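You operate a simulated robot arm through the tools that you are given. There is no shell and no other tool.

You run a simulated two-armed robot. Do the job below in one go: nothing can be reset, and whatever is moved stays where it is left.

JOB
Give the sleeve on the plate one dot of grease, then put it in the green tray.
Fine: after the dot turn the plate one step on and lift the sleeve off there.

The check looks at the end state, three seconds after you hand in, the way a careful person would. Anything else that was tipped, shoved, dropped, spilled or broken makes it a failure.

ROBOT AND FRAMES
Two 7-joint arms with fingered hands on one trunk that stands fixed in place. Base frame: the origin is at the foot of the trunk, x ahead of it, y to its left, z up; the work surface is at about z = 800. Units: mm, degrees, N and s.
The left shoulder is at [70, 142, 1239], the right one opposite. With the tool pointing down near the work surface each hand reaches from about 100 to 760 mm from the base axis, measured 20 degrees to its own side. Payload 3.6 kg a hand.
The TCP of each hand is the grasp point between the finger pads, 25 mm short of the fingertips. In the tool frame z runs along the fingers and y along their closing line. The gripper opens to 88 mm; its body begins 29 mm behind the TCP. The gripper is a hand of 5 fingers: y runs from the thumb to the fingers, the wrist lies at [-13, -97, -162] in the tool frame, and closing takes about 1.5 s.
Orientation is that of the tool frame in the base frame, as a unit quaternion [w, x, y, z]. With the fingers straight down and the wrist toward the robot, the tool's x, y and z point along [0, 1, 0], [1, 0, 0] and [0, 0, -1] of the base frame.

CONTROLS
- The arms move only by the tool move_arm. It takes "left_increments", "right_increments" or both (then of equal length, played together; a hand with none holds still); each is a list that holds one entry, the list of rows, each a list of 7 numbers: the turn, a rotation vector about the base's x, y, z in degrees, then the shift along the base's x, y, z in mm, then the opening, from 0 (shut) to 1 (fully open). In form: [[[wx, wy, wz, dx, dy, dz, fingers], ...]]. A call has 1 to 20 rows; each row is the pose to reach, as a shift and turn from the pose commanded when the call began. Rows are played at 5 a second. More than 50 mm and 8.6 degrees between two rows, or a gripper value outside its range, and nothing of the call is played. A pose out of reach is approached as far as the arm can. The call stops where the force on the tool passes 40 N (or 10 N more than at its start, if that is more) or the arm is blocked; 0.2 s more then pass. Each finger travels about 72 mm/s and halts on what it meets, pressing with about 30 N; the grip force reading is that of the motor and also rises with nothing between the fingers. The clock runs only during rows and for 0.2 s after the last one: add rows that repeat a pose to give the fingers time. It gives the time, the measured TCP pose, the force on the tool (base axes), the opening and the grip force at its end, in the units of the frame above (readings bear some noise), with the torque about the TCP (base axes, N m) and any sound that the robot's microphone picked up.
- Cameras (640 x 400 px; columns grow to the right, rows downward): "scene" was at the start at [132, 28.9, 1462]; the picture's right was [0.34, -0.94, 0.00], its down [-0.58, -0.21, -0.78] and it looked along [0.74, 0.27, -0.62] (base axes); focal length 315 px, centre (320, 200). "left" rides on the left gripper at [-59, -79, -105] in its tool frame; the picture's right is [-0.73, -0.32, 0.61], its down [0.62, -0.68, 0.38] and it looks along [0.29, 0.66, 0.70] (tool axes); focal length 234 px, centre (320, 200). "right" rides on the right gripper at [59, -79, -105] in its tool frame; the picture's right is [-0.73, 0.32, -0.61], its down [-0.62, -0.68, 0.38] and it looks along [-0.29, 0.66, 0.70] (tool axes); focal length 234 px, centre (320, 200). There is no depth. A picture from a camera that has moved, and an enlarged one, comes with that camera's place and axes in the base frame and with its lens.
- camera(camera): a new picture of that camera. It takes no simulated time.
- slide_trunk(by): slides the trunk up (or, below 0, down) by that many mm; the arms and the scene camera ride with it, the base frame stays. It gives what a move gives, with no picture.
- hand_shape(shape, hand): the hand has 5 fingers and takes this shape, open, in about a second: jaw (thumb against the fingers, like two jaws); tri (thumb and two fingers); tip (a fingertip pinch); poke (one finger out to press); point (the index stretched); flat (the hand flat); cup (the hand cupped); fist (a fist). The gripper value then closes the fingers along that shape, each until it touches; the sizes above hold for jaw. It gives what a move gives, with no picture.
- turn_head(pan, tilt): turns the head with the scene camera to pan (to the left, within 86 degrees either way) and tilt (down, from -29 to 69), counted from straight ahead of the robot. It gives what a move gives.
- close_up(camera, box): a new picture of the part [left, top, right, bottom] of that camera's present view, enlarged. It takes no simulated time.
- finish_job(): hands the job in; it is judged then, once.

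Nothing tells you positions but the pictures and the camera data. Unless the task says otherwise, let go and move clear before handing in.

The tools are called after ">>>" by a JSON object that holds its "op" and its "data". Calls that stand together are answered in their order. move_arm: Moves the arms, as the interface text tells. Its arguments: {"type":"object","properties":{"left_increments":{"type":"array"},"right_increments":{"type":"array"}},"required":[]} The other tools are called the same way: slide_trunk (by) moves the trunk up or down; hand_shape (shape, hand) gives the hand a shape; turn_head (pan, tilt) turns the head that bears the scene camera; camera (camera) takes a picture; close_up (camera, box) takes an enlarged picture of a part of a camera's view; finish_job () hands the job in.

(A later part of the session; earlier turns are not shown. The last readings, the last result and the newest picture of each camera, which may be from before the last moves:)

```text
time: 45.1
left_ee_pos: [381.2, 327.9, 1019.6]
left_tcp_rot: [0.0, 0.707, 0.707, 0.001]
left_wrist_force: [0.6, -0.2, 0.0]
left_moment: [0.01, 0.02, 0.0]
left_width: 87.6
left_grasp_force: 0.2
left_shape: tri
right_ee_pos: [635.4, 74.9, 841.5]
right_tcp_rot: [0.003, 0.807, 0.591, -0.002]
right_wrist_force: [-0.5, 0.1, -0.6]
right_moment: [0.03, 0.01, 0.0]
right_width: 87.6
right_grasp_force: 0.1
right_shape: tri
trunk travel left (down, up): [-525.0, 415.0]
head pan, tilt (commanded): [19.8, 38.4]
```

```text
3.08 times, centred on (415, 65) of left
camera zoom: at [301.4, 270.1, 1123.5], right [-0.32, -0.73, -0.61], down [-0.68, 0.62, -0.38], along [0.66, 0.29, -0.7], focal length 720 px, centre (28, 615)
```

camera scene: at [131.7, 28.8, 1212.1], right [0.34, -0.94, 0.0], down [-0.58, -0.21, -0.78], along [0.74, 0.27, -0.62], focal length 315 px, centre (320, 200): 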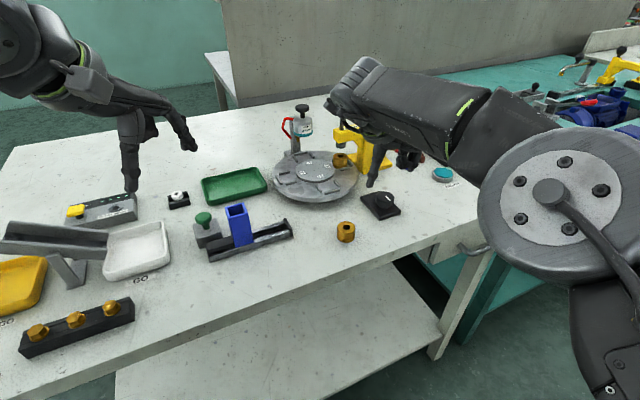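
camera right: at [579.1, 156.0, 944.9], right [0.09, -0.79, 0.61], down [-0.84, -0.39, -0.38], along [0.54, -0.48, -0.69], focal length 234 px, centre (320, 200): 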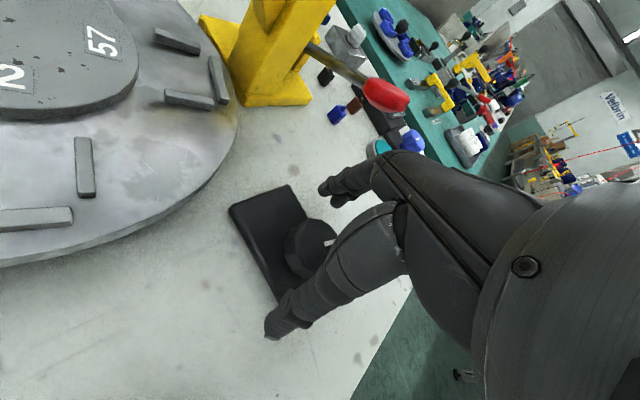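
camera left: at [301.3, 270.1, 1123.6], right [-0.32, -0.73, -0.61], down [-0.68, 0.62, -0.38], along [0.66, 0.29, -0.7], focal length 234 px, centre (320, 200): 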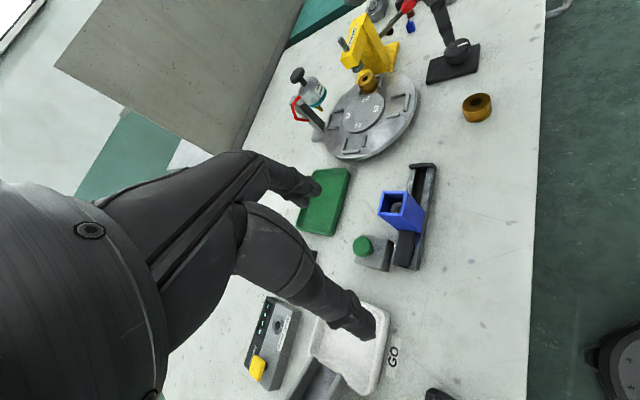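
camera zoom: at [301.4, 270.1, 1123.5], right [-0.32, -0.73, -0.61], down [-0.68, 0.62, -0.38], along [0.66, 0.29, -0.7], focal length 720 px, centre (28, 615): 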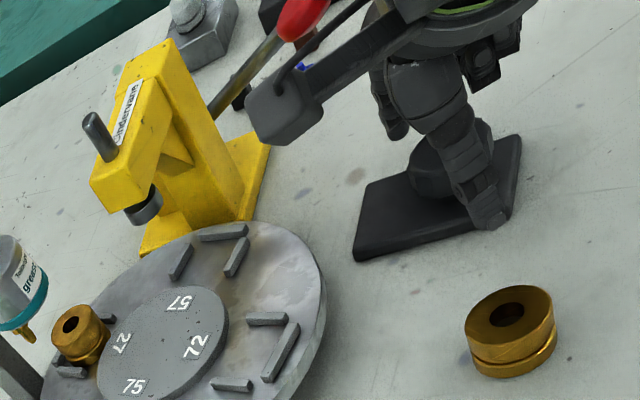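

Regripping at -17.6° yaw and turning on 16° more, then measuring.

>>> {"op": "move_arm", "data": {"right_increments": [[[0, 0, 0, 0, 0, 0, 0.6], [0, 0, 0, 0, 0, 0, 0.4], [0, 0, 0, 0, 0, 0, 0.2], [0, 0, 0, 0, 0, 0, 0.1], [0, 0, 0, 0, 0, 0, 0.1], [0, 0, 0, 0, 0, 0, 0.1], [0, 0, 4, 0, 0, 0, 0.1], [0, 0, 8, 0, 0, 0, 0.1], [0, 0, 12, 0, 0, 0, 0.1], [0, 0, 16, 0, 0, 0, 0.1], [0, 0, 16, 0, 0, 0, 0.1]]]}}

>>> {"op": "close_up", "data": {"camera": "scene", "box": [270, 100, 340, 170]}}

>>> {"op": "close_up", "data": {"camera": "left", "box": [300, 40, 420, 140]}}

>>> {"op": "camera", "data": {"camera": "right"}}

```text
time: 47.5
left_ee_pos: [379.9, 328.2, 1020.2]
left_tcp_rot: [0.0, 0.707, 0.707, 0.0]
left_wrist_force: [-0.3, 0.5, -0.5]
left_moment: [0.04, 0.04, -0.01]
left_width: 88.1
left_grasp_force: 0.1
left_shape: tri
right_ee_pos: [636.1, 74.3, 841.0]
right_tcp_rot: [0.004, 0.717, 0.697, -0.001]
right_wrist_force: [-5.8, 3.3, -3.7]
right_moment: [0.06, 0.13, -0.01]
right_width: 26.8
right_grasp_force: 30.3
right_shape: tri
trunk travel left (down, up): [-525.0, 415.0]
head pan, tilt (commanded): [19.8, 38.4]
```

```text
5.71 times, centred on (305, 135) of scene
camera zoom: at [131.5, 29.6, 1212.0], right [0.34, -0.94, 0.0], down [-0.58, -0.21, -0.78], along [0.74, 0.27, -0.62], focal length 1800 px, centre (406, 571)
```

zoom: 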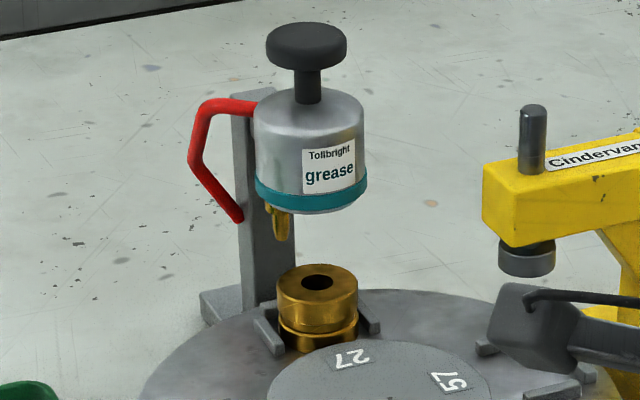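

```text
4.00 times, centred on (360, 90) of left
camera zoom: at [301.1, 270.8, 1123.4], right [-0.32, -0.73, -0.61], down [-0.68, 0.62, -0.38], along [0.66, 0.29, -0.7], focal length 937 px, centre (160, 640)
```

zoom: 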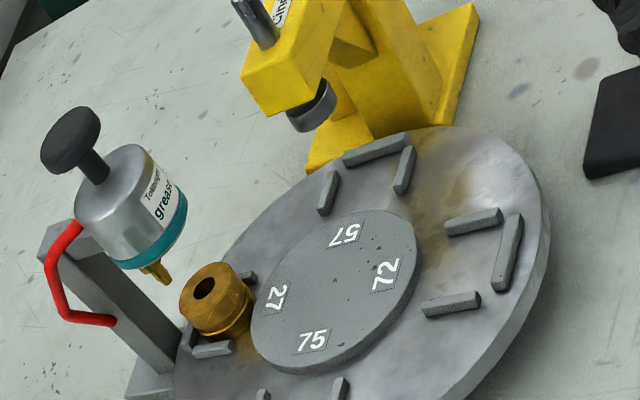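

```text
taken
camera right: at [558.6, 137.4, 945.6], right [0.3, -0.73, 0.61], down [-0.7, -0.61, -0.38], along [0.65, -0.31, -0.69], focal length 234 px, centre (320, 200)
```

right: 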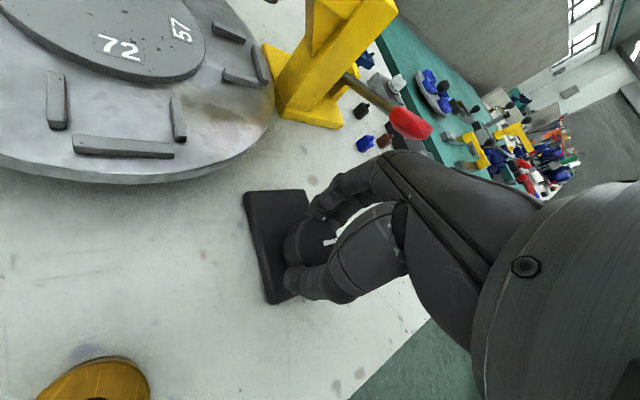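

The sleeve has gone about 82° in all. I'll turn 7° more and then release to see if it seats.

>>> {"op": "move_arm", "data": {"right_increments": [[[0, 0, 3, 0, 0, 0, 0.1], [0, 0, 5, 0, 0, 0, 0.1], [0, 0, 7, 0, 0, 0, 0.1], [0, 0, 7, 0, 0, 0, 0.1], [0, 0, 7, 0, 0, 0, 0.5], [0, 0, 7, 0, 0, 0, 1], [0, 0, 7, 0, 0, 0, 1], [0, 0, 7, 0, 0, 0, 1], [0, 0, 7, 0, 0, 0, 1]]]}}

>>> {"op": "close_up", "data": {"camera": "scene", "box": [270, 100, 340, 170]}}

>>> {"op": "close_up", "data": {"camera": "left", "box": [300, 40, 420, 140]}}

>>> {"op": "close_up", "data": {"camera": "right", "box": [200, 150, 400, 330]}}

```text
time: 49.5
left_ee_pos: [381.5, 328.4, 1021.2]
left_tcp_rot: [0.0, 0.707, 0.707, 0.0]
left_wrist_force: [0.0, 0.2, 0.7]
left_moment: [-0.03, 0.0, -0.05]
left_width: 87.6
left_grasp_force: 0.0
left_shape: tri
right_ee_pos: [636.5, 74.4, 841.9]
right_tcp_rot: [0.004, 0.673, 0.74, -0.001]
right_wrist_force: [1.0, 0.4, 0.6]
right_moment: [0.0, 0.0, -0.01]
right_width: 87.8
right_grasp_force: 0.2
right_shape: tri
trunk travel left (down, up): [-525.0, 415.0]
head pan, tilt (commanded): [19.8, 38.4]
```

```text
5.71 times, centred on (305, 135) of scene
camera zoom: at [131.9, 28.9, 1212.0], right [0.34, -0.94, 0.0], down [-0.58, -0.21, -0.78], along [0.74, 0.27, -0.62], focal length 1800 px, centre (406, 571)
```

zoom: 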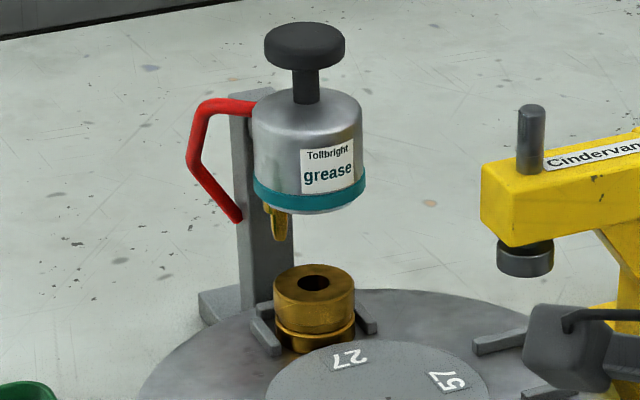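

```text
4.00 times, centred on (360, 90) of left
camera zoom: at [301.5, 270.2, 1123.5], right [-0.32, -0.73, -0.61], down [-0.68, 0.62, -0.38], along [0.66, 0.29, -0.7], focal length 937 px, centre (160, 640)
```

zoom: 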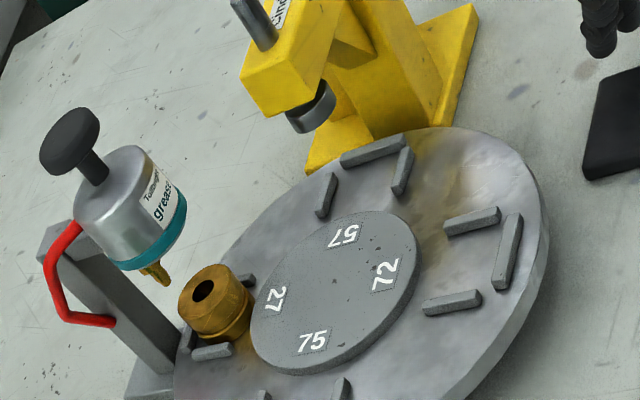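

```text
2.22 times, centred on (300, 240) of right
camera zoom: at [552.4, 126.7, 945.5], right [0.39, -0.69, 0.61], down [-0.62, -0.69, -0.38], along [0.68, -0.23, -0.69], focal length 520 px, centre (364, 111)
```

zoom: 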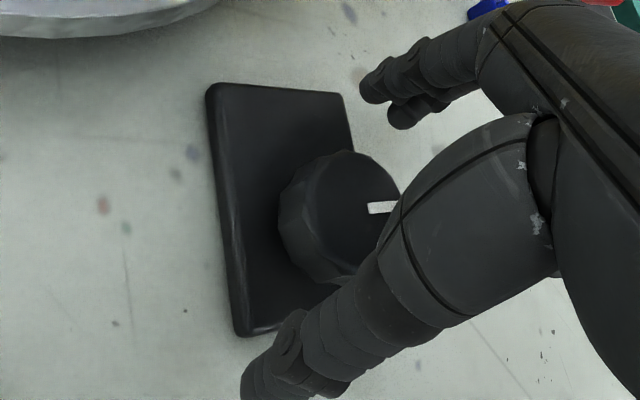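

The knob mark has turned from -135° to -46° and the nest near the press reads -44°, so the plate is on its 90° step. The nozzle seems to sit over the sleeve's rim, so I'll bring the left-hand camera closer to confirm before greasing.

>>> {"op": "move_arm", "data": {"left_increments": [[[0, 0, 0, 30, -13, -5, 1], [0, 0, 0, 60, -26, -12, 1], [0, 0, 0, 90, -39, -20, 1], [0, 0, 0, 120, -52, -30, 1], [0, 0, 0, 150, -65, -40, 1], [0, 0, 0, 160, -70, -40, 1]]]}}

>>> {"op": "camera", "data": {"camera": "left"}}

>>> {"op": "camera", "data": {"camera": "scene"}}

```text
time: 50.9
left_ee_pos: [540.9, 257.7, 979.4]
left_tcp_rot: [0.0, 0.707, 0.707, 0.001]
left_wrist_force: [0.8, -0.7, -0.1]
left_moment: [-0.02, 0.02, 0.01]
left_width: 88.0
left_grasp_force: 0.0
left_shape: tri
right_ee_pos: [636.1, 74.0, 841.3]
right_tcp_rot: [0.004, 0.674, 0.739, -0.001]
right_wrist_force: [0.1, -0.1, 0.1]
right_moment: [-0.02, 0.02, 0.01]
right_width: 87.7
right_grasp_force: 0.0
right_shape: tri
trunk travel left (down, up): [-525.0, 415.0]
head pan, tilt (commanded): [19.8, 38.4]
```

```text
taken
camera left: at [462.2, 199.9, 1083.5], right [-0.32, -0.73, -0.61], down [-0.68, 0.62, -0.38], along [0.66, 0.29, -0.7], focal length 234 px, centre (320, 200)
```

left: 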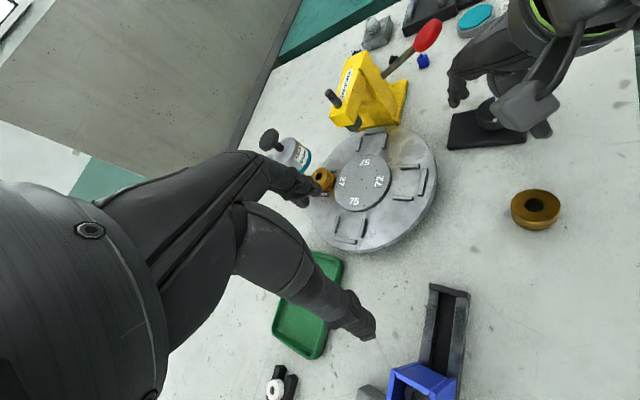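

```text
taken
camera scene: at [131.8, 28.8, 1212.0], right [0.34, -0.94, 0.0], down [-0.58, -0.21, -0.78], along [0.74, 0.27, -0.62], focal length 315 px, centre (320, 200)
```

scene: 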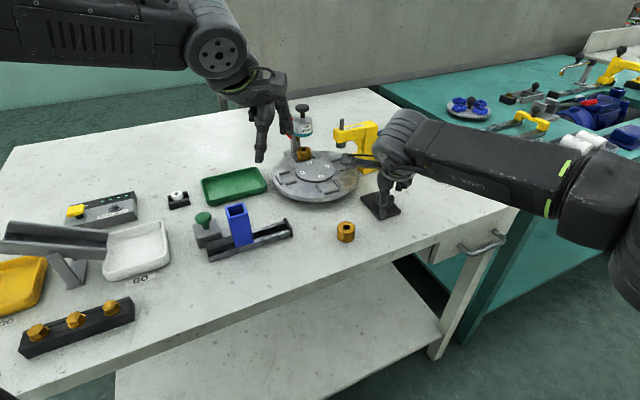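

>>> {"op": "close_up", "data": {"camera": "left", "box": [250, 110, 350, 210]}}

>>> {"op": "close_up", "data": {"camera": "left", "box": [310, 110, 450, 250]}}

```text
4.00 times, centred on (300, 160) of left
camera zoom: at [462.2, 199.9, 1083.5], right [-0.32, -0.73, -0.61], down [-0.68, 0.62, -0.38], along [0.66, 0.29, -0.7], focal length 937 px, centre (400, 360)
```

zoom: 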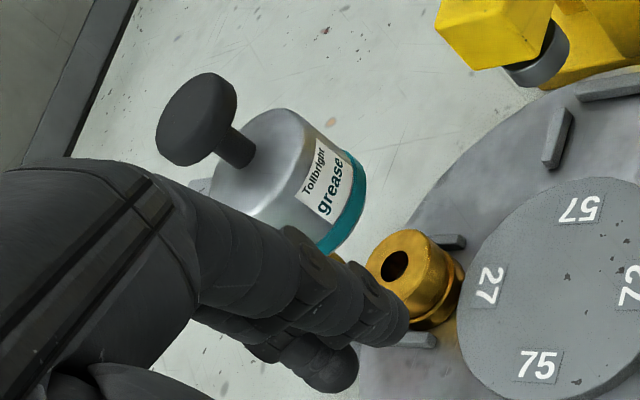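

```text
2.86 times, centred on (380, 180) of left
camera zoom: at [462.2, 199.9, 1083.5], right [-0.32, -0.73, -0.61], down [-0.68, 0.62, -0.38], along [0.66, 0.29, -0.7], focal length 669 px, centre (149, 257)
```

zoom: 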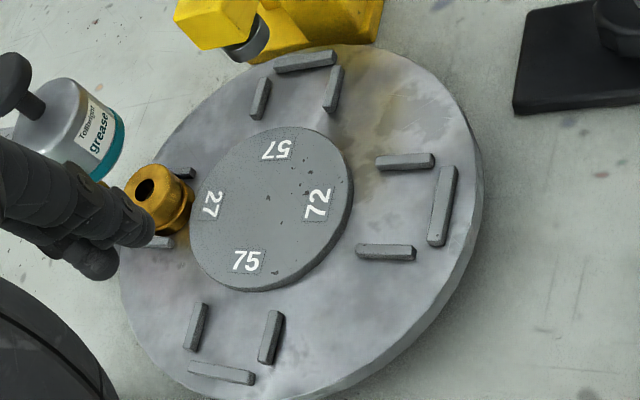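

The fingers hide the nozzle; I'll shift the left hand toward +y for a clear line of sight.

>>> {"op": "move_arm", "data": {"left_increments": [[[0, 0, 0, -5, 25, -10, 1], [0, 0, 0, -10, 50, -20, 1], [0, 0, 0, -10, 70, -40, 1], [0, 0, 0, -10, 70, -40, 1]]]}}

>>> {"op": "close_up", "data": {"camera": "left", "box": [270, 60, 370, 160]}}

>>> {"op": "camera", "data": {"camera": "left"}}

```text
time: 51.9
left_ee_pos: [532.0, 329.0, 940.1]
left_tcp_rot: [0.0, 0.707, 0.707, 0.0]
left_wrist_force: [0.0, -0.6, -0.1]
left_moment: [0.02, -0.01, 0.0]
left_width: 88.0
left_grasp_force: 0.0
left_shape: tri
right_ee_pos: [635.4, 74.7, 841.3]
right_tcp_rot: [0.004, 0.674, 0.739, -0.001]
right_wrist_force: [-1.0, -0.5, -0.3]
right_moment: [0.0, 0.01, 0.0]
right_width: 87.5
right_grasp_force: 0.0
right_shape: tri
trunk travel left (down, up): [-525.0, 415.0]
head pan, tilt (commanded): [19.8, 38.4]
```

```text
4.00 times, centred on (320, 110) of left
camera zoom: at [452.3, 270.2, 1044.1], right [-0.32, -0.73, -0.61], down [-0.68, 0.62, -0.38], along [0.66, 0.29, -0.7], focal length 937 px, centre (320, 560)
```

zoom: 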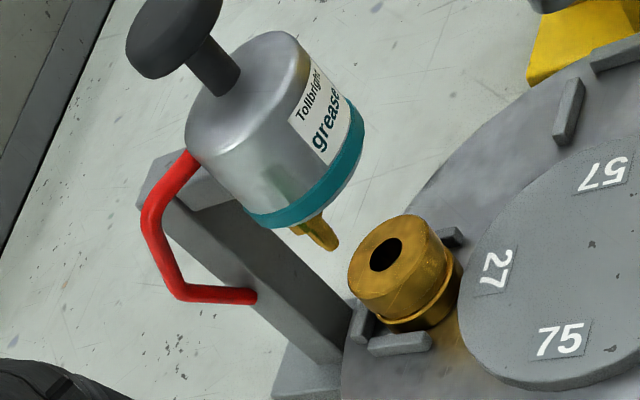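

```text
taken
camera left: at [452.3, 270.2, 1044.1], right [-0.32, -0.73, -0.61], down [-0.68, 0.62, -0.38], along [0.66, 0.29, -0.7], focal length 234 px, centre (320, 200)
```

left: 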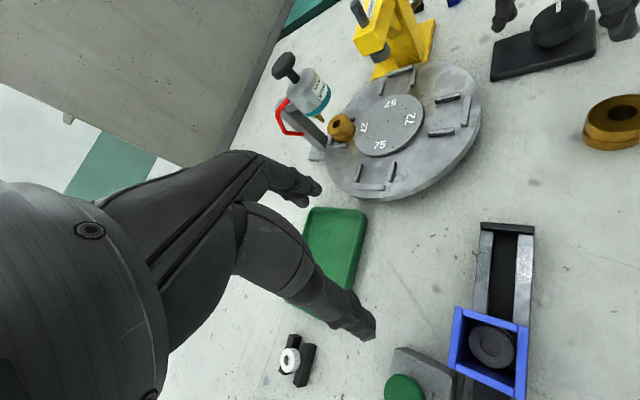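

The sleeve now stands where nest 75 stood before (720, 281), so the plate is exactly one step on, and the nozzle at about (712, 291) is over the sleeve's ring face. Next I'll lift the right hand off the knob, move it toward the GREASE button and take the poke shape.

>>> {"op": "move_arm", "data": {"right_increments": [[[0, 0, 0, 0, 0, 20, 1], [0, 0, 0, 0, 0, 45, 1], [0, 0, 0, 0, 0, 75, 1], [0, 0, 0, 0, -10, 105, 1], [0, 0, -2, 10, -40, 115, 1], [0, 0, -4, 20, -70, 115, 1], [0, 0, -5.4, 30, -100, 115, 1], [0, 0, -5.4, 40, -106, 115, 1], [0, 0, -5.4, 40, -106, 115, 1]]]}}

>>> {"op": "hand_shape", "data": {"hand": "right", "shape": "poke"}}

>>> {"op": "camera", "data": {"camera": "right"}}

>>> {"op": "camera", "data": {"camera": "scene"}}

>>> {"op": "camera", "data": {"camera": "left"}}

```text
time: 53.9
left_ee_pos: [532.6, 326.5, 939.9]
left_tcp_rot: [0.0, 0.707, 0.707, 0.0]
left_wrist_force: [0.4, 0.0, -0.1]
left_moment: [0.04, 0.01, -0.02]
left_width: 88.0
left_grasp_force: 0.1
left_shape: tri
right_ee_pos: [676.5, -33.0, 956.5]
right_tcp_rot: [0.003, 0.707, 0.707, -0.001]
right_wrist_force: [-0.2, -0.9, -0.3]
right_moment: [0.04, 0.0, 0.03]
right_width: 87.8
right_grasp_force: 0.0
right_shape: tri
trunk travel left (down, up): [-525.0, 415.0]
head pan, tilt (commanded): [19.8, 38.4]
```

```text
time: 54.8
left_ee_pos: [531.7, 327.9, 940.3]
left_tcp_rot: [0.0, 0.707, 0.707, 0.0]
left_wrist_force: [-0.7, 0.1, 0.4]
left_moment: [-0.01, 0.01, -0.01]
left_width: 87.8
left_grasp_force: 0.0
left_shape: tri
right_ee_pos: [678.0, -32.1, 957.3]
right_tcp_rot: [0.003, 0.708, 0.707, -0.002]
right_wrist_force: [-0.8, -0.1, 0.4]
right_moment: [0.0, 0.06, 0.0]
right_width: 0.2
right_grasp_force: 0.0
right_shape: poke
trunk travel left (down, up): [-525.0, 415.0]
head pan, tilt (commanded): [19.8, 38.4]
```

```text
taken
camera right: at [597.8, 28.7, 1060.8], right [0.32, -0.72, 0.61], down [-0.68, -0.63, -0.38], along [0.66, -0.29, -0.69], focal length 234 px, centre (320, 200)
```

right: 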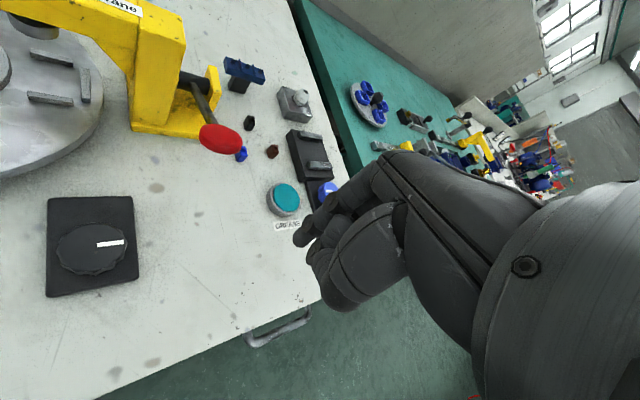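

```text
taken
camera scene: at [132.0, 28.9, 1212.0], right [0.34, -0.94, 0.0], down [-0.58, -0.21, -0.78], along [0.74, 0.27, -0.62], focal length 315 px, centre (320, 200)
```

scene: 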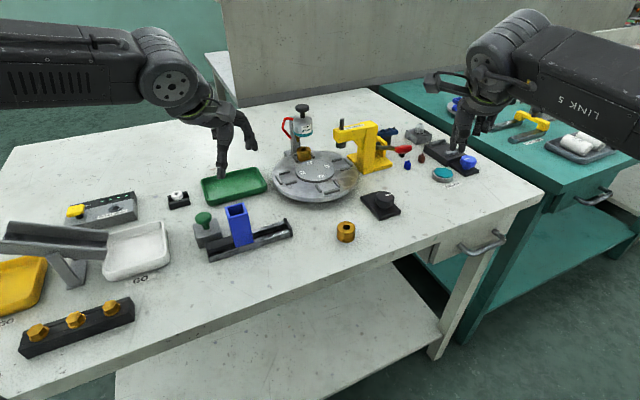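

```text
taken
camera left: at [452.5, 270.4, 1044.1], right [-0.32, -0.73, -0.61], down [-0.68, 0.62, -0.38], along [0.66, 0.29, -0.7], focal length 234 px, centre (320, 200)
```

left: 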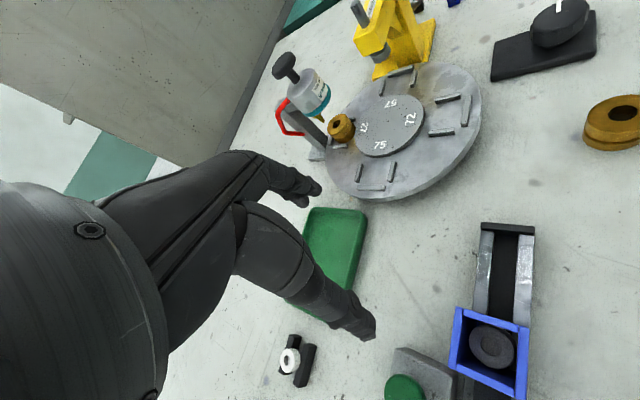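

>>> {"op": "close_up", "data": {"camera": "right", "box": [240, 150, 420, 320]}}

>>> {"op": "close_up", "data": {"camera": "scene", "box": [400, 60, 520, 200]}}

```text
2.35 times, centred on (330, 235) of right
camera zoom: at [597.8, 28.7, 1060.8], right [0.32, -0.72, 0.61], down [-0.68, -0.63, -0.38], along [0.66, -0.29, -0.69], focal length 551 px, centre (296, 118)
```

zoom: 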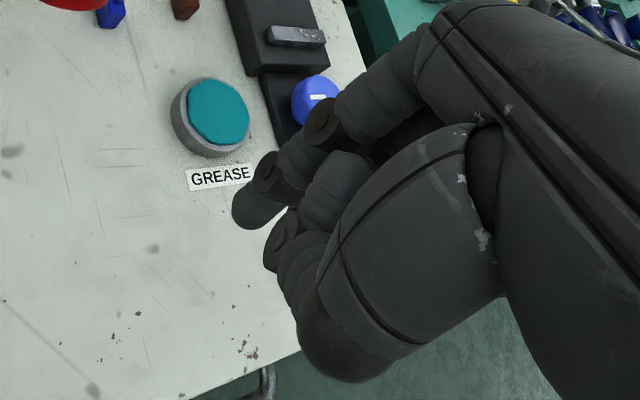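

```text
2.86 times, centred on (460, 130) of scene
camera zoom: at [132.0, 28.9, 1212.0], right [0.34, -0.94, 0.0], down [-0.58, -0.21, -0.78], along [0.74, 0.27, -0.62], focal length 900 px, centre (-80, 400)
```

zoom: 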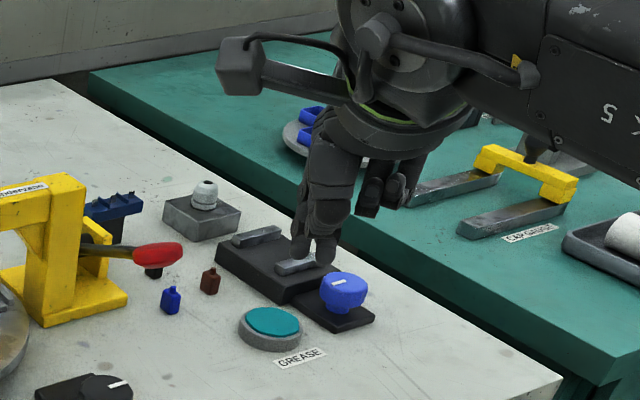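

The poke shape leaves the fingertip only about 19 mm below the TCP with the thumb beside it. I'll look at the "point" shape for comparison.

>>> {"op": "hand_shape", "data": {"hand": "right", "shape": "point"}}

>>> {"op": "close_up", "data": {"camera": "right", "box": [240, 150, 420, 320]}}

>>> {"op": "close_up", "data": {"camera": "scene", "box": [400, 60, 520, 200]}}

```text
time: 55.7
left_ee_pos: [533.5, 327.5, 940.4]
left_tcp_rot: [0.0, 0.707, 0.707, 0.0]
left_wrist_force: [0.3, 0.7, 0.2]
left_moment: [-0.01, -0.01, -0.01]
left_width: 87.9
left_grasp_force: 0.0
left_shape: tri
right_ee_pos: [676.2, -32.2, 956.6]
right_tcp_rot: [0.003, 0.707, 0.707, -0.002]
right_wrist_force: [0.7, 0.1, 0.9]
right_moment: [0.0, -0.02, -0.02]
right_width: 0.0
right_grasp_force: 0.1
right_shape: point
trunk travel left (down, up): [-525.0, 415.0]
head pan, tilt (commanded): [19.8, 38.4]
```

```text
2.35 times, centred on (330, 235) of right
camera zoom: at [597.8, 28.7, 1060.8], right [0.32, -0.72, 0.61], down [-0.68, -0.63, -0.38], along [0.66, -0.29, -0.69], focal length 551 px, centre (296, 118)
```

zoom: 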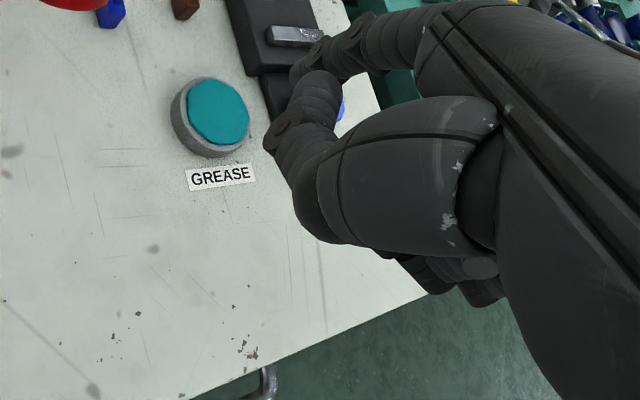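

```text
2.86 times, centred on (460, 130) of scene
camera zoom: at [132.0, 28.9, 1212.0], right [0.34, -0.94, 0.0], down [-0.58, -0.21, -0.78], along [0.74, 0.27, -0.62], focal length 900 px, centre (-80, 400)
```

zoom: 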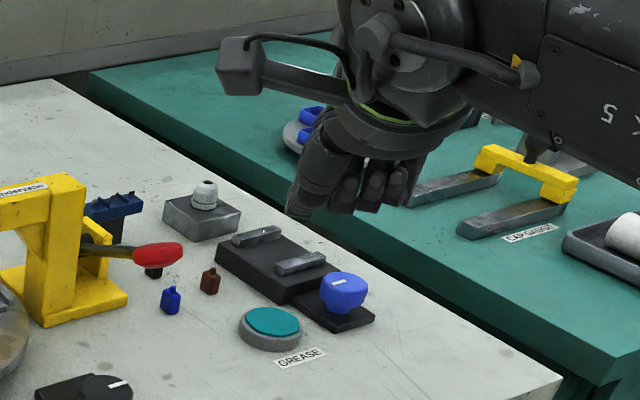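

Poke is the right shape for pressing: its two tips sit about (-7, +1, -20) mm from the TCP. I'll take poke again and move above the button with a 20° forward tilt for reach.

>>> {"op": "hand_shape", "data": {"hand": "right", "shape": "poke"}}

>>> {"op": "move_arm", "data": {"right_increments": [[[0, -3, 0, 20, 0, -5, 1], [0, -7, 0, 42, 0, -10, 1], [0, -11, 0, 64, 1, -20, 1], [0, -15, 0, 85, 1, -35, 1], [0, -18, 0, 103, 2, -55, 1], [0, -20, 0, 115, 2, -75, 1], [0, -20, 0, 115, 2, -85, 1], [0, -20, 0, 115, 2, -85, 1]]]}}

>>> {"op": "camera", "data": {"camera": "right"}}

>>> {"op": "close_up", "data": {"camera": "scene", "box": [400, 100, 520, 220]}}

```text
time: 56.6
left_ee_pos: [532.0, 328.6, 940.2]
left_tcp_rot: [0.0, 0.707, 0.707, -0.001]
left_wrist_force: [-0.6, 0.4, -0.4]
left_moment: [-0.02, -0.04, -0.04]
left_width: 88.1
left_grasp_force: 0.1
left_shape: tri
right_ee_pos: [675.8, -30.7, 956.9]
right_tcp_rot: [0.003, 0.707, 0.707, -0.002]
right_wrist_force: [-0.6, -0.5, 0.1]
right_moment: [0.01, -0.02, -0.01]
right_width: 0.0
right_grasp_force: 0.0
right_shape: poke
trunk travel left (down, up): [-525.0, 415.0]
head pan, tilt (commanded): [19.8, 38.4]
```

```text
time: 58.4
left_ee_pos: [532.3, 328.9, 941.1]
left_tcp_rot: [0.0, 0.707, 0.708, 0.0]
left_wrist_force: [-0.6, 0.8, 0.6]
left_moment: [-0.03, -0.04, -0.02]
left_width: 88.1
left_grasp_force: 0.1
left_shape: tri
right_ee_pos: [791.7, -30.0, 871.0]
right_tcp_rot: [0.126, 0.697, 0.696, 0.121]
right_wrist_force: [0.3, -0.1, 0.9]
right_moment: [-0.02, 0.01, 0.02]
right_width: 0.0
right_grasp_force: 0.2
right_shape: poke
trunk travel left (down, up): [-525.0, 415.0]
head pan, tilt (commanded): [19.8, 38.4]
```

```text
taken
camera right: at [681.9, 30.9, 942.3], right [0.09, -0.72, 0.69], down [-0.51, -0.63, -0.59], along [0.86, -0.29, -0.42], focal length 234 px, centre (320, 200)
```

right: 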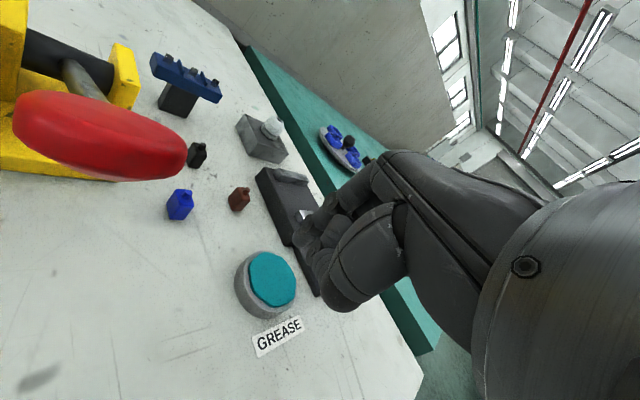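

```text
3.33 times, centred on (460, 160) of scene
camera zoom: at [132.0, 29.1, 1212.0], right [0.34, -0.94, 0.0], down [-0.58, -0.21, -0.78], along [0.74, 0.27, -0.62], focal length 1050 px, centre (-147, 333)
```

zoom: 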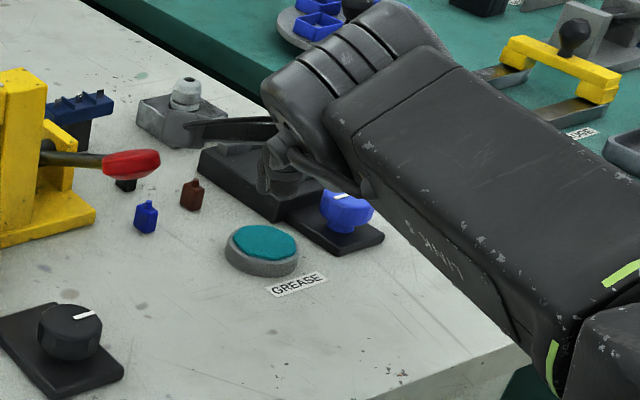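

>>> {"op": "close_up", "data": {"camera": "right", "box": [220, 180, 420, 330]}}

>>> {"op": "close_up", "data": {"camera": "scene", "box": [430, 130, 490, 190]}}

```text
2.67 times, centred on (320, 255) of right
camera zoom: at [681.9, 30.9, 942.3], right [0.09, -0.72, 0.69], down [-0.51, -0.63, -0.59], along [0.86, -0.29, -0.42], focal length 624 px, centre (320, 53)
```

zoom: 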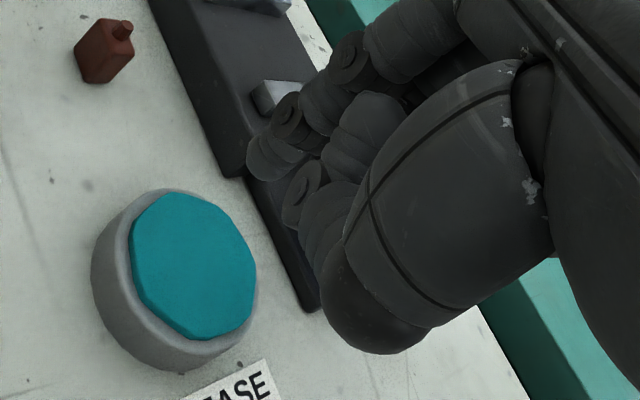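

```text
6.67 times, centred on (460, 160) of scene
camera zoom: at [132.0, 29.1, 1212.0], right [0.34, -0.94, 0.0], down [-0.58, -0.21, -0.78], along [0.74, 0.27, -0.62], focal length 2100 px, centre (-613, 467)
```

zoom: 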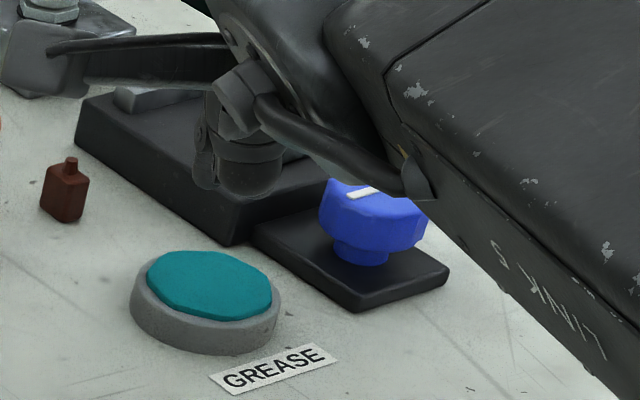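

The two fingertips are centred within a few mm of the button at about (791, -27). I'll shift slightly and come down close to the cap first.

>>> {"op": "move_arm", "data": {"right_increments": [[[0, 0, 0, -3, -3, -8, 1], [0, 0, 0, -3, -3, -16, 1], [0, 0, 0, -3, -3, -23, 1], [0, 0, 0, -3, -3, -27, 1], [0, 0, 0, -3, -3, -27, 1]]]}}

>>> {"op": "close_up", "data": {"camera": "right", "box": [200, 160, 400, 310]}}

>>> {"op": "close_up", "data": {"camera": "scene", "box": [430, 130, 490, 190]}}

```text
time: 59.6
left_ee_pos: [532.0, 328.5, 940.4]
left_tcp_rot: [0.0, 0.707, 0.707, -0.001]
left_wrist_force: [-0.6, -0.6, 0.5]
left_moment: [-0.02, 0.02, -0.03]
left_width: 87.9
left_grasp_force: 0.1
left_shape: tri
right_ee_pos: [787.8, -32.6, 844.8]
right_tcp_rot: [0.126, 0.697, 0.695, 0.121]
right_wrist_force: [-0.4, -0.3, -0.3]
right_moment: [-0.02, 0.01, 0.0]
right_width: 0.0
right_grasp_force: 0.0
right_shape: poke
trunk travel left (down, up): [-525.0, 415.0]
head pan, tilt (commanded): [19.8, 38.4]
```

```text
2.67 times, centred on (300, 235) of right
camera zoom: at [678.9, 27.9, 914.9], right [0.09, -0.72, 0.69], down [-0.51, -0.63, -0.59], along [0.86, -0.29, -0.43], focal length 624 px, centre (373, 107)
```

zoom: 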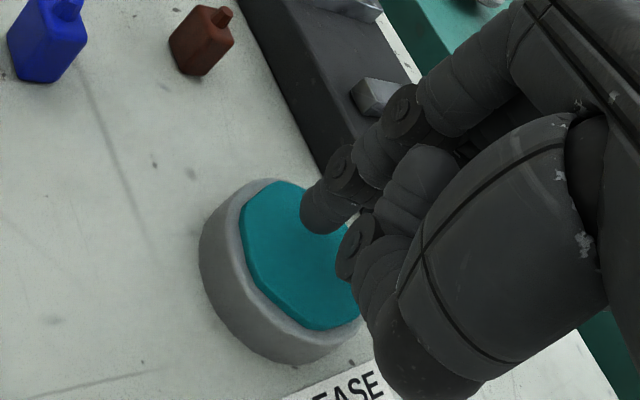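

```text
6.67 times, centred on (460, 160) of scene
camera zoom: at [132.0, 28.8, 1212.0], right [0.34, -0.94, 0.0], down [-0.58, -0.21, -0.78], along [0.74, 0.27, -0.62], focal length 2100 px, centre (-613, 467)
```

zoom: 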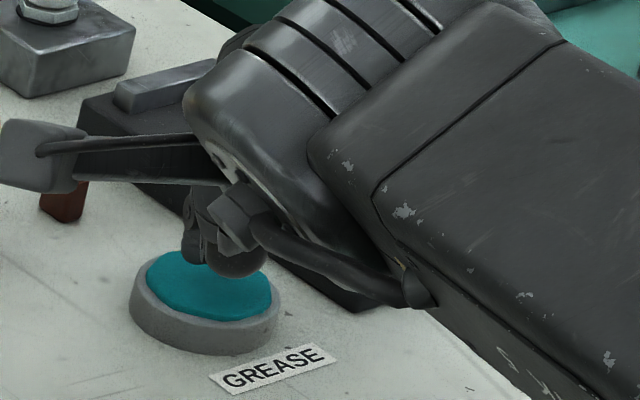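

The fingertip is right over the cap. Now I'll press down in small steps, watching the force.

>>> {"op": "move_arm", "data": {"right_increments": [[[0, 0, 0, 0, 0, -3, 1], [0, 0, 0, 0, 0, -5, 1], [0, 0, 0, 0, 0, -7, 1], [0, 0, 0, 0, 0, -9, 1]]]}}

>>> {"op": "close_up", "data": {"camera": "right", "box": [200, 160, 400, 310]}}

>>> {"op": "close_up", "data": {"camera": "left", "box": [270, 60, 370, 160]}}

```text
time: 60.6
left_ee_pos: [530.4, 329.0, 940.7]
left_tcp_rot: [0.002, 0.707, 0.707, 0.001]
left_wrist_force: [-1.4, 0.0, -0.7]
left_moment: [0.0, 0.02, -0.01]
left_width: 87.9
left_grasp_force: 0.1
left_shape: tri
right_ee_pos: [787.2, -32.2, 839.6]
right_tcp_rot: [0.127, 0.696, 0.696, 0.123]
right_wrist_force: [2.8, 0.1, 12.8]
right_moment: [-0.12, -0.16, -0.01]
right_width: 0.0
right_grasp_force: 0.0
right_shape: poke
trunk travel left (down, up): [-525.0, 415.0]
head pan, tilt (commanded): [19.8, 38.4]
```

```text
2.67 times, centred on (300, 235) of right
camera zoom: at [677.4, 27.9, 909.2], right [0.09, -0.72, 0.69], down [-0.51, -0.63, -0.59], along [0.86, -0.29, -0.42], focal length 624 px, centre (373, 107)
```

zoom: 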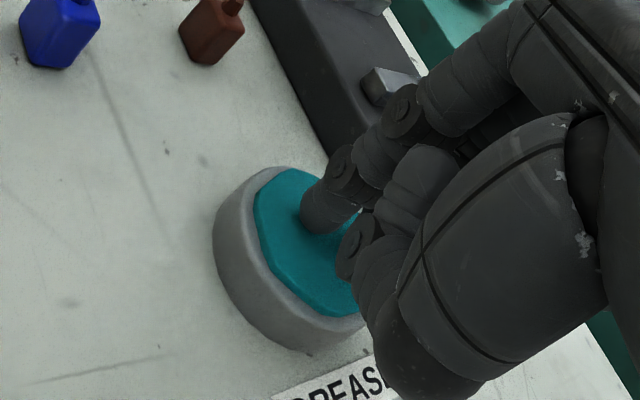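

```text
4.00 times, centred on (320, 110) of left
camera zoom: at [450.5, 270.7, 1045.3], right [-0.32, -0.73, -0.61], down [-0.68, 0.62, -0.39], along [0.66, 0.29, -0.69], focal length 937 px, centre (320, 560)
```

zoom: 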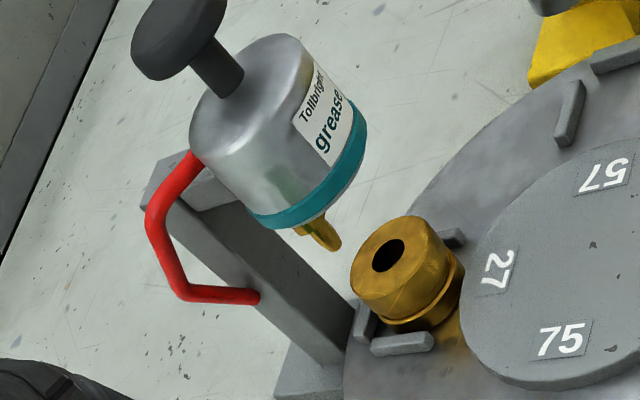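

The button resists with 13 N and no dot is visible yet, so it is only partly pressed. I'll press a few mm further.

>>> {"op": "move_arm", "data": {"right_increments": [[[0, 0, 0, 0, 0, -2, 1], [0, 0, 0, 0, 0, -4, 1], [0, 0, 0, 0, 0, -6, 1]]]}}

>>> {"op": "close_up", "data": {"camera": "left", "box": [270, 60, 370, 160]}}

>>> {"op": "close_up", "data": {"camera": "right", "box": [200, 160, 400, 310]}}

```text
time: 61.5
left_ee_pos: [531.5, 329.2, 940.9]
left_tcp_rot: [0.001, 0.707, 0.707, 0.001]
left_wrist_force: [-0.1, 0.8, 0.2]
left_moment: [0.0, 0.03, 0.03]
left_width: 87.7
left_grasp_force: 0.1
left_shape: tri
right_ee_pos: [789.0, -33.0, 838.7]
right_tcp_rot: [0.131, 0.695, 0.695, 0.127]
right_wrist_force: [-0.3, 0.8, 27.1]
right_moment: [-0.26, -0.2, 0.02]
right_width: 0.0
right_grasp_force: 0.0
right_shape: poke
trunk travel left (down, up): [-525.0, 415.0]
head pan, tilt (commanded): [19.8, 38.4]
stopped in row 3 (right hand): the force on the tool passed its limit at 41 N (the readings are from after the stop); the commanded pose is now the measured one
```

```text
4.00 times, centred on (320, 110) of left
camera zoom: at [450.3, 271.1, 1044.8], right [-0.32, -0.73, -0.61], down [-0.68, 0.62, -0.38], along [0.66, 0.29, -0.69], focal length 937 px, centre (320, 560)
```

zoom: 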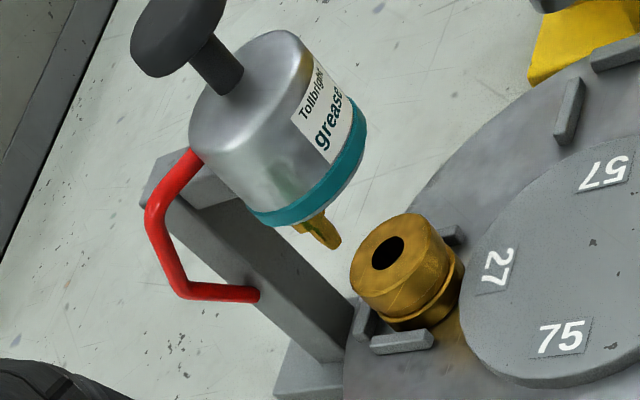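

```text
2.67 times, centred on (300, 235) of right
camera zoom: at [678.1, 27.9, 907.3], right [0.08, -0.72, 0.69], down [-0.5, -0.63, -0.6], along [0.86, -0.29, -0.41], focal length 624 px, centre (373, 107)
```

zoom: 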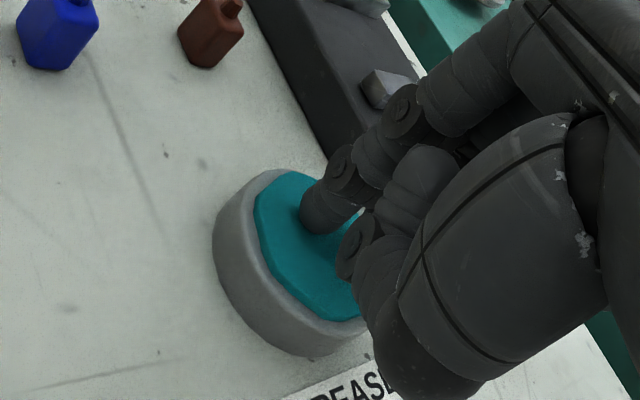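

The button bottomed out at 41 N. I'll release and give it a moment, then check the sleeve.

>>> {"op": "move_arm", "data": {"right_increments": [[[0, 0, 0, 0, 0, 4, 1], [0, 0, 0, 0, 0, 10, 1], [0, 0, 0, 0, 0, 16, 1], [0, 0, 0, 0, 0, 16, 1], [0, 0, 0, 0, 0, 16, 1], [0, 0, 0, 0, 0, 16, 1]]]}}

>>> {"op": "close_up", "data": {"camera": "left", "box": [290, 90, 350, 150]}}

>>> {"op": "close_up", "data": {"camera": "scene", "box": [280, 120, 330, 170]}}

>>> {"op": "close_up", "data": {"camera": "right", "box": [200, 160, 400, 310]}}

```text
time: 62.9
left_ee_pos: [532.2, 328.2, 939.6]
left_tcp_rot: [0.0, 0.707, 0.707, -0.001]
left_wrist_force: [0.9, 0.0, 0.5]
left_moment: [0.0, -0.01, 0.0]
left_width: 88.1
left_grasp_force: 0.1
left_shape: tri
right_ee_pos: [789.7, -32.3, 849.1]
right_tcp_rot: [0.127, 0.696, 0.696, 0.123]
right_wrist_force: [-0.1, 0.5, 0.0]
right_moment: [0.01, 0.01, 0.01]
right_width: 0.0
right_grasp_force: 0.1
right_shape: poke
trunk travel left (down, up): [-525.0, 415.0]
head pan, tilt (commanded): [19.8, 38.4]
```

```text
6.67 times, centred on (320, 120) of left
camera zoom: at [452.5, 270.5, 1044.1], right [-0.32, -0.73, -0.61], down [-0.68, 0.62, -0.38], along [0.66, 0.29, -0.7], focal length 1561 px, centre (320, 733)
```

zoom: 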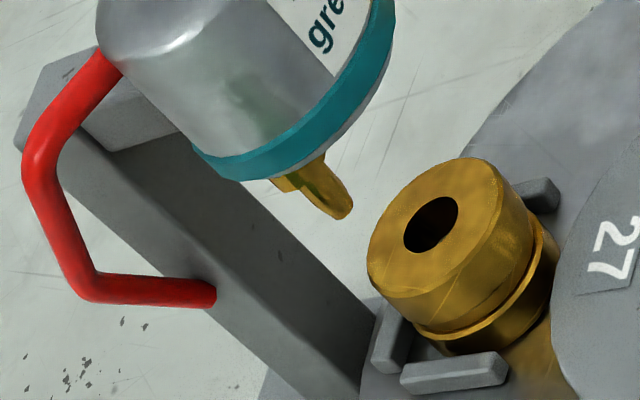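

```text
8.00 times, centred on (305, 145) of scene
camera zoom: at [132.0, 28.9, 1212.0], right [0.34, -0.94, 0.0], down [-0.58, -0.21, -0.78], along [0.74, 0.27, -0.62], focal length 2520 px, centre (440, 640)
```

zoom: 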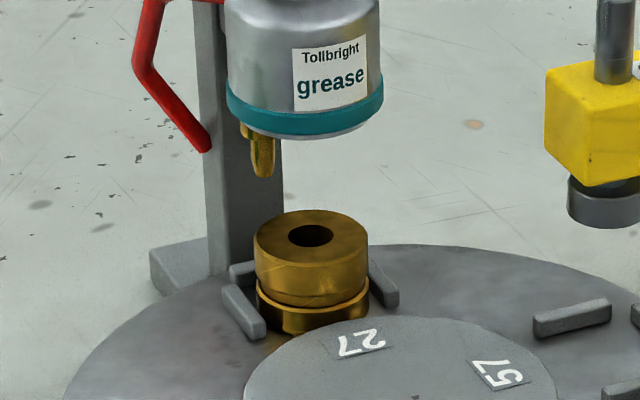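

```text
2.67 times, centred on (300, 235) of right
camera zoom: at [679.7, 27.6, 918.2], right [0.09, -0.72, 0.69], down [-0.51, -0.63, -0.59], along [0.86, -0.29, -0.42], focal length 624 px, centre (373, 107)
```

zoom: 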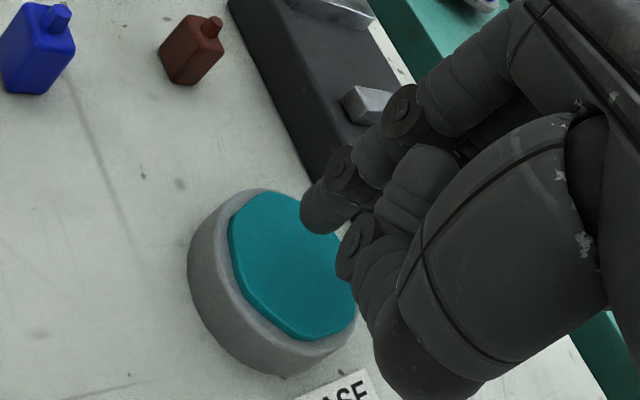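

No dot yet. Before pressing again I'll wait a couple of seconds in case of a delay, then look again closely.

>>> {"op": "move_arm", "data": {"right_increments": [[[0, 0, 0, 0, 0, 0, 1], [0, 0, 0, 0, 0, 0, 1], [0, 0, 0, 0, 0, 0, 1], [0, 0, 0, 0, 0, 0, 1], [0, 0, 0, 0, 0, 0, 1], [0, 0, 0, 0, 0, 0, 1], [0, 0, 0, 0, 0, 0, 1], [0, 0, 0, 0, 0, 0, 1], [0, 0, 0, 0, 0, 0, 1], [0, 0, 0, 0, 0, 0, 1]]]}}

>>> {"op": "close_up", "data": {"camera": "left", "box": [290, 90, 350, 150]}}

>>> {"op": "close_up", "data": {"camera": "scene", "box": [420, 150, 470, 195]}}

>>> {"op": "close_up", "data": {"camera": "right", "box": [240, 200, 340, 290]}}

```text
time: 65.1
left_ee_pos: [531.2, 328.9, 939.7]
left_tcp_rot: [0.0, 0.707, 0.707, 0.0]
left_wrist_force: [0.6, 0.3, -0.8]
left_moment: [-0.03, 0.0, 0.0]
left_width: 87.7
left_grasp_force: 0.0
left_shape: tri
right_ee_pos: [789.3, -33.3, 848.3]
right_tcp_rot: [0.128, 0.696, 0.695, 0.123]
right_wrist_force: [-0.4, -0.2, -0.2]
right_moment: [0.01, -0.01, -0.03]
right_width: 0.2
right_grasp_force: 0.0
right_shape: poke
trunk travel left (down, up): [-525.0, 415.0]
head pan, tilt (commanded): [19.8, 38.4]
```

```text
6.67 times, centred on (320, 120) of left
camera zoom: at [452.5, 270.5, 1044.1], right [-0.32, -0.73, -0.61], down [-0.68, 0.62, -0.38], along [0.66, 0.29, -0.7], focal length 1561 px, centre (320, 733)
```

zoom: 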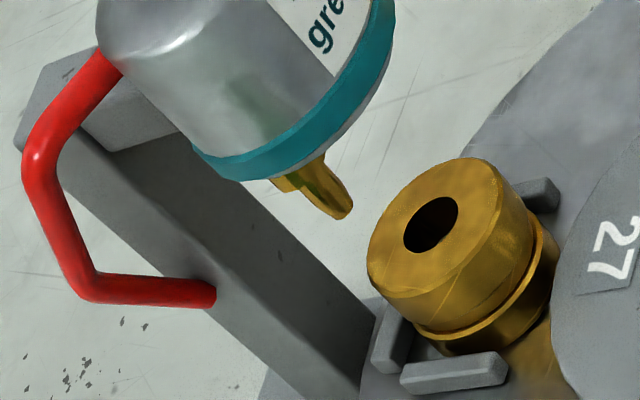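

```text
8.89 times, centred on (445, 172) of scene
camera zoom: at [132.0, 28.9, 1212.0], right [0.34, -0.94, 0.0], down [-0.58, -0.21, -0.78], along [0.74, 0.27, -0.62], focal length 2800 px, centre (-791, 444)
```

zoom: 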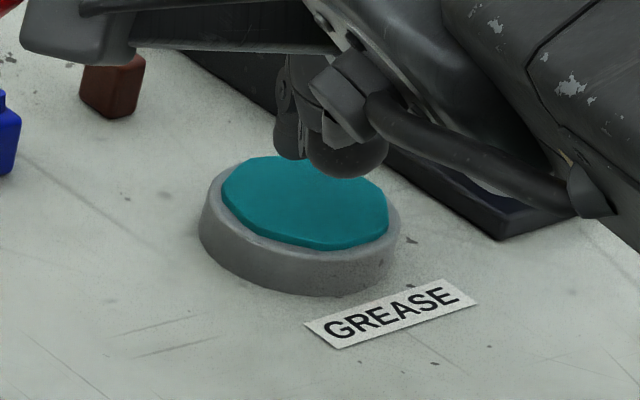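

```text
4.44 times, centred on (290, 245) of right
camera zoom: at [679.7, 27.6, 918.2], right [0.09, -0.72, 0.69], down [-0.51, -0.63, -0.59], along [0.86, -0.29, -0.42], focal length 1041 px, centre (453, 0)
```

zoom: 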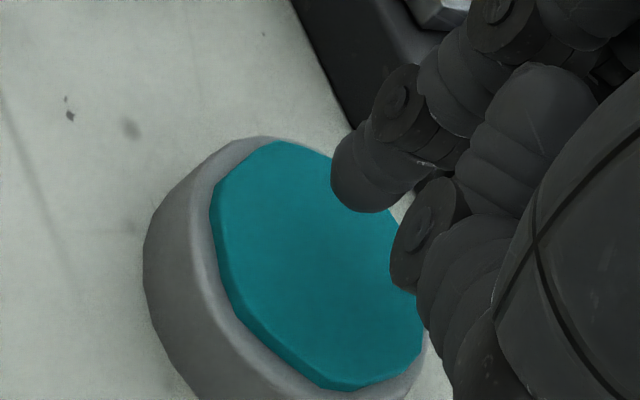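

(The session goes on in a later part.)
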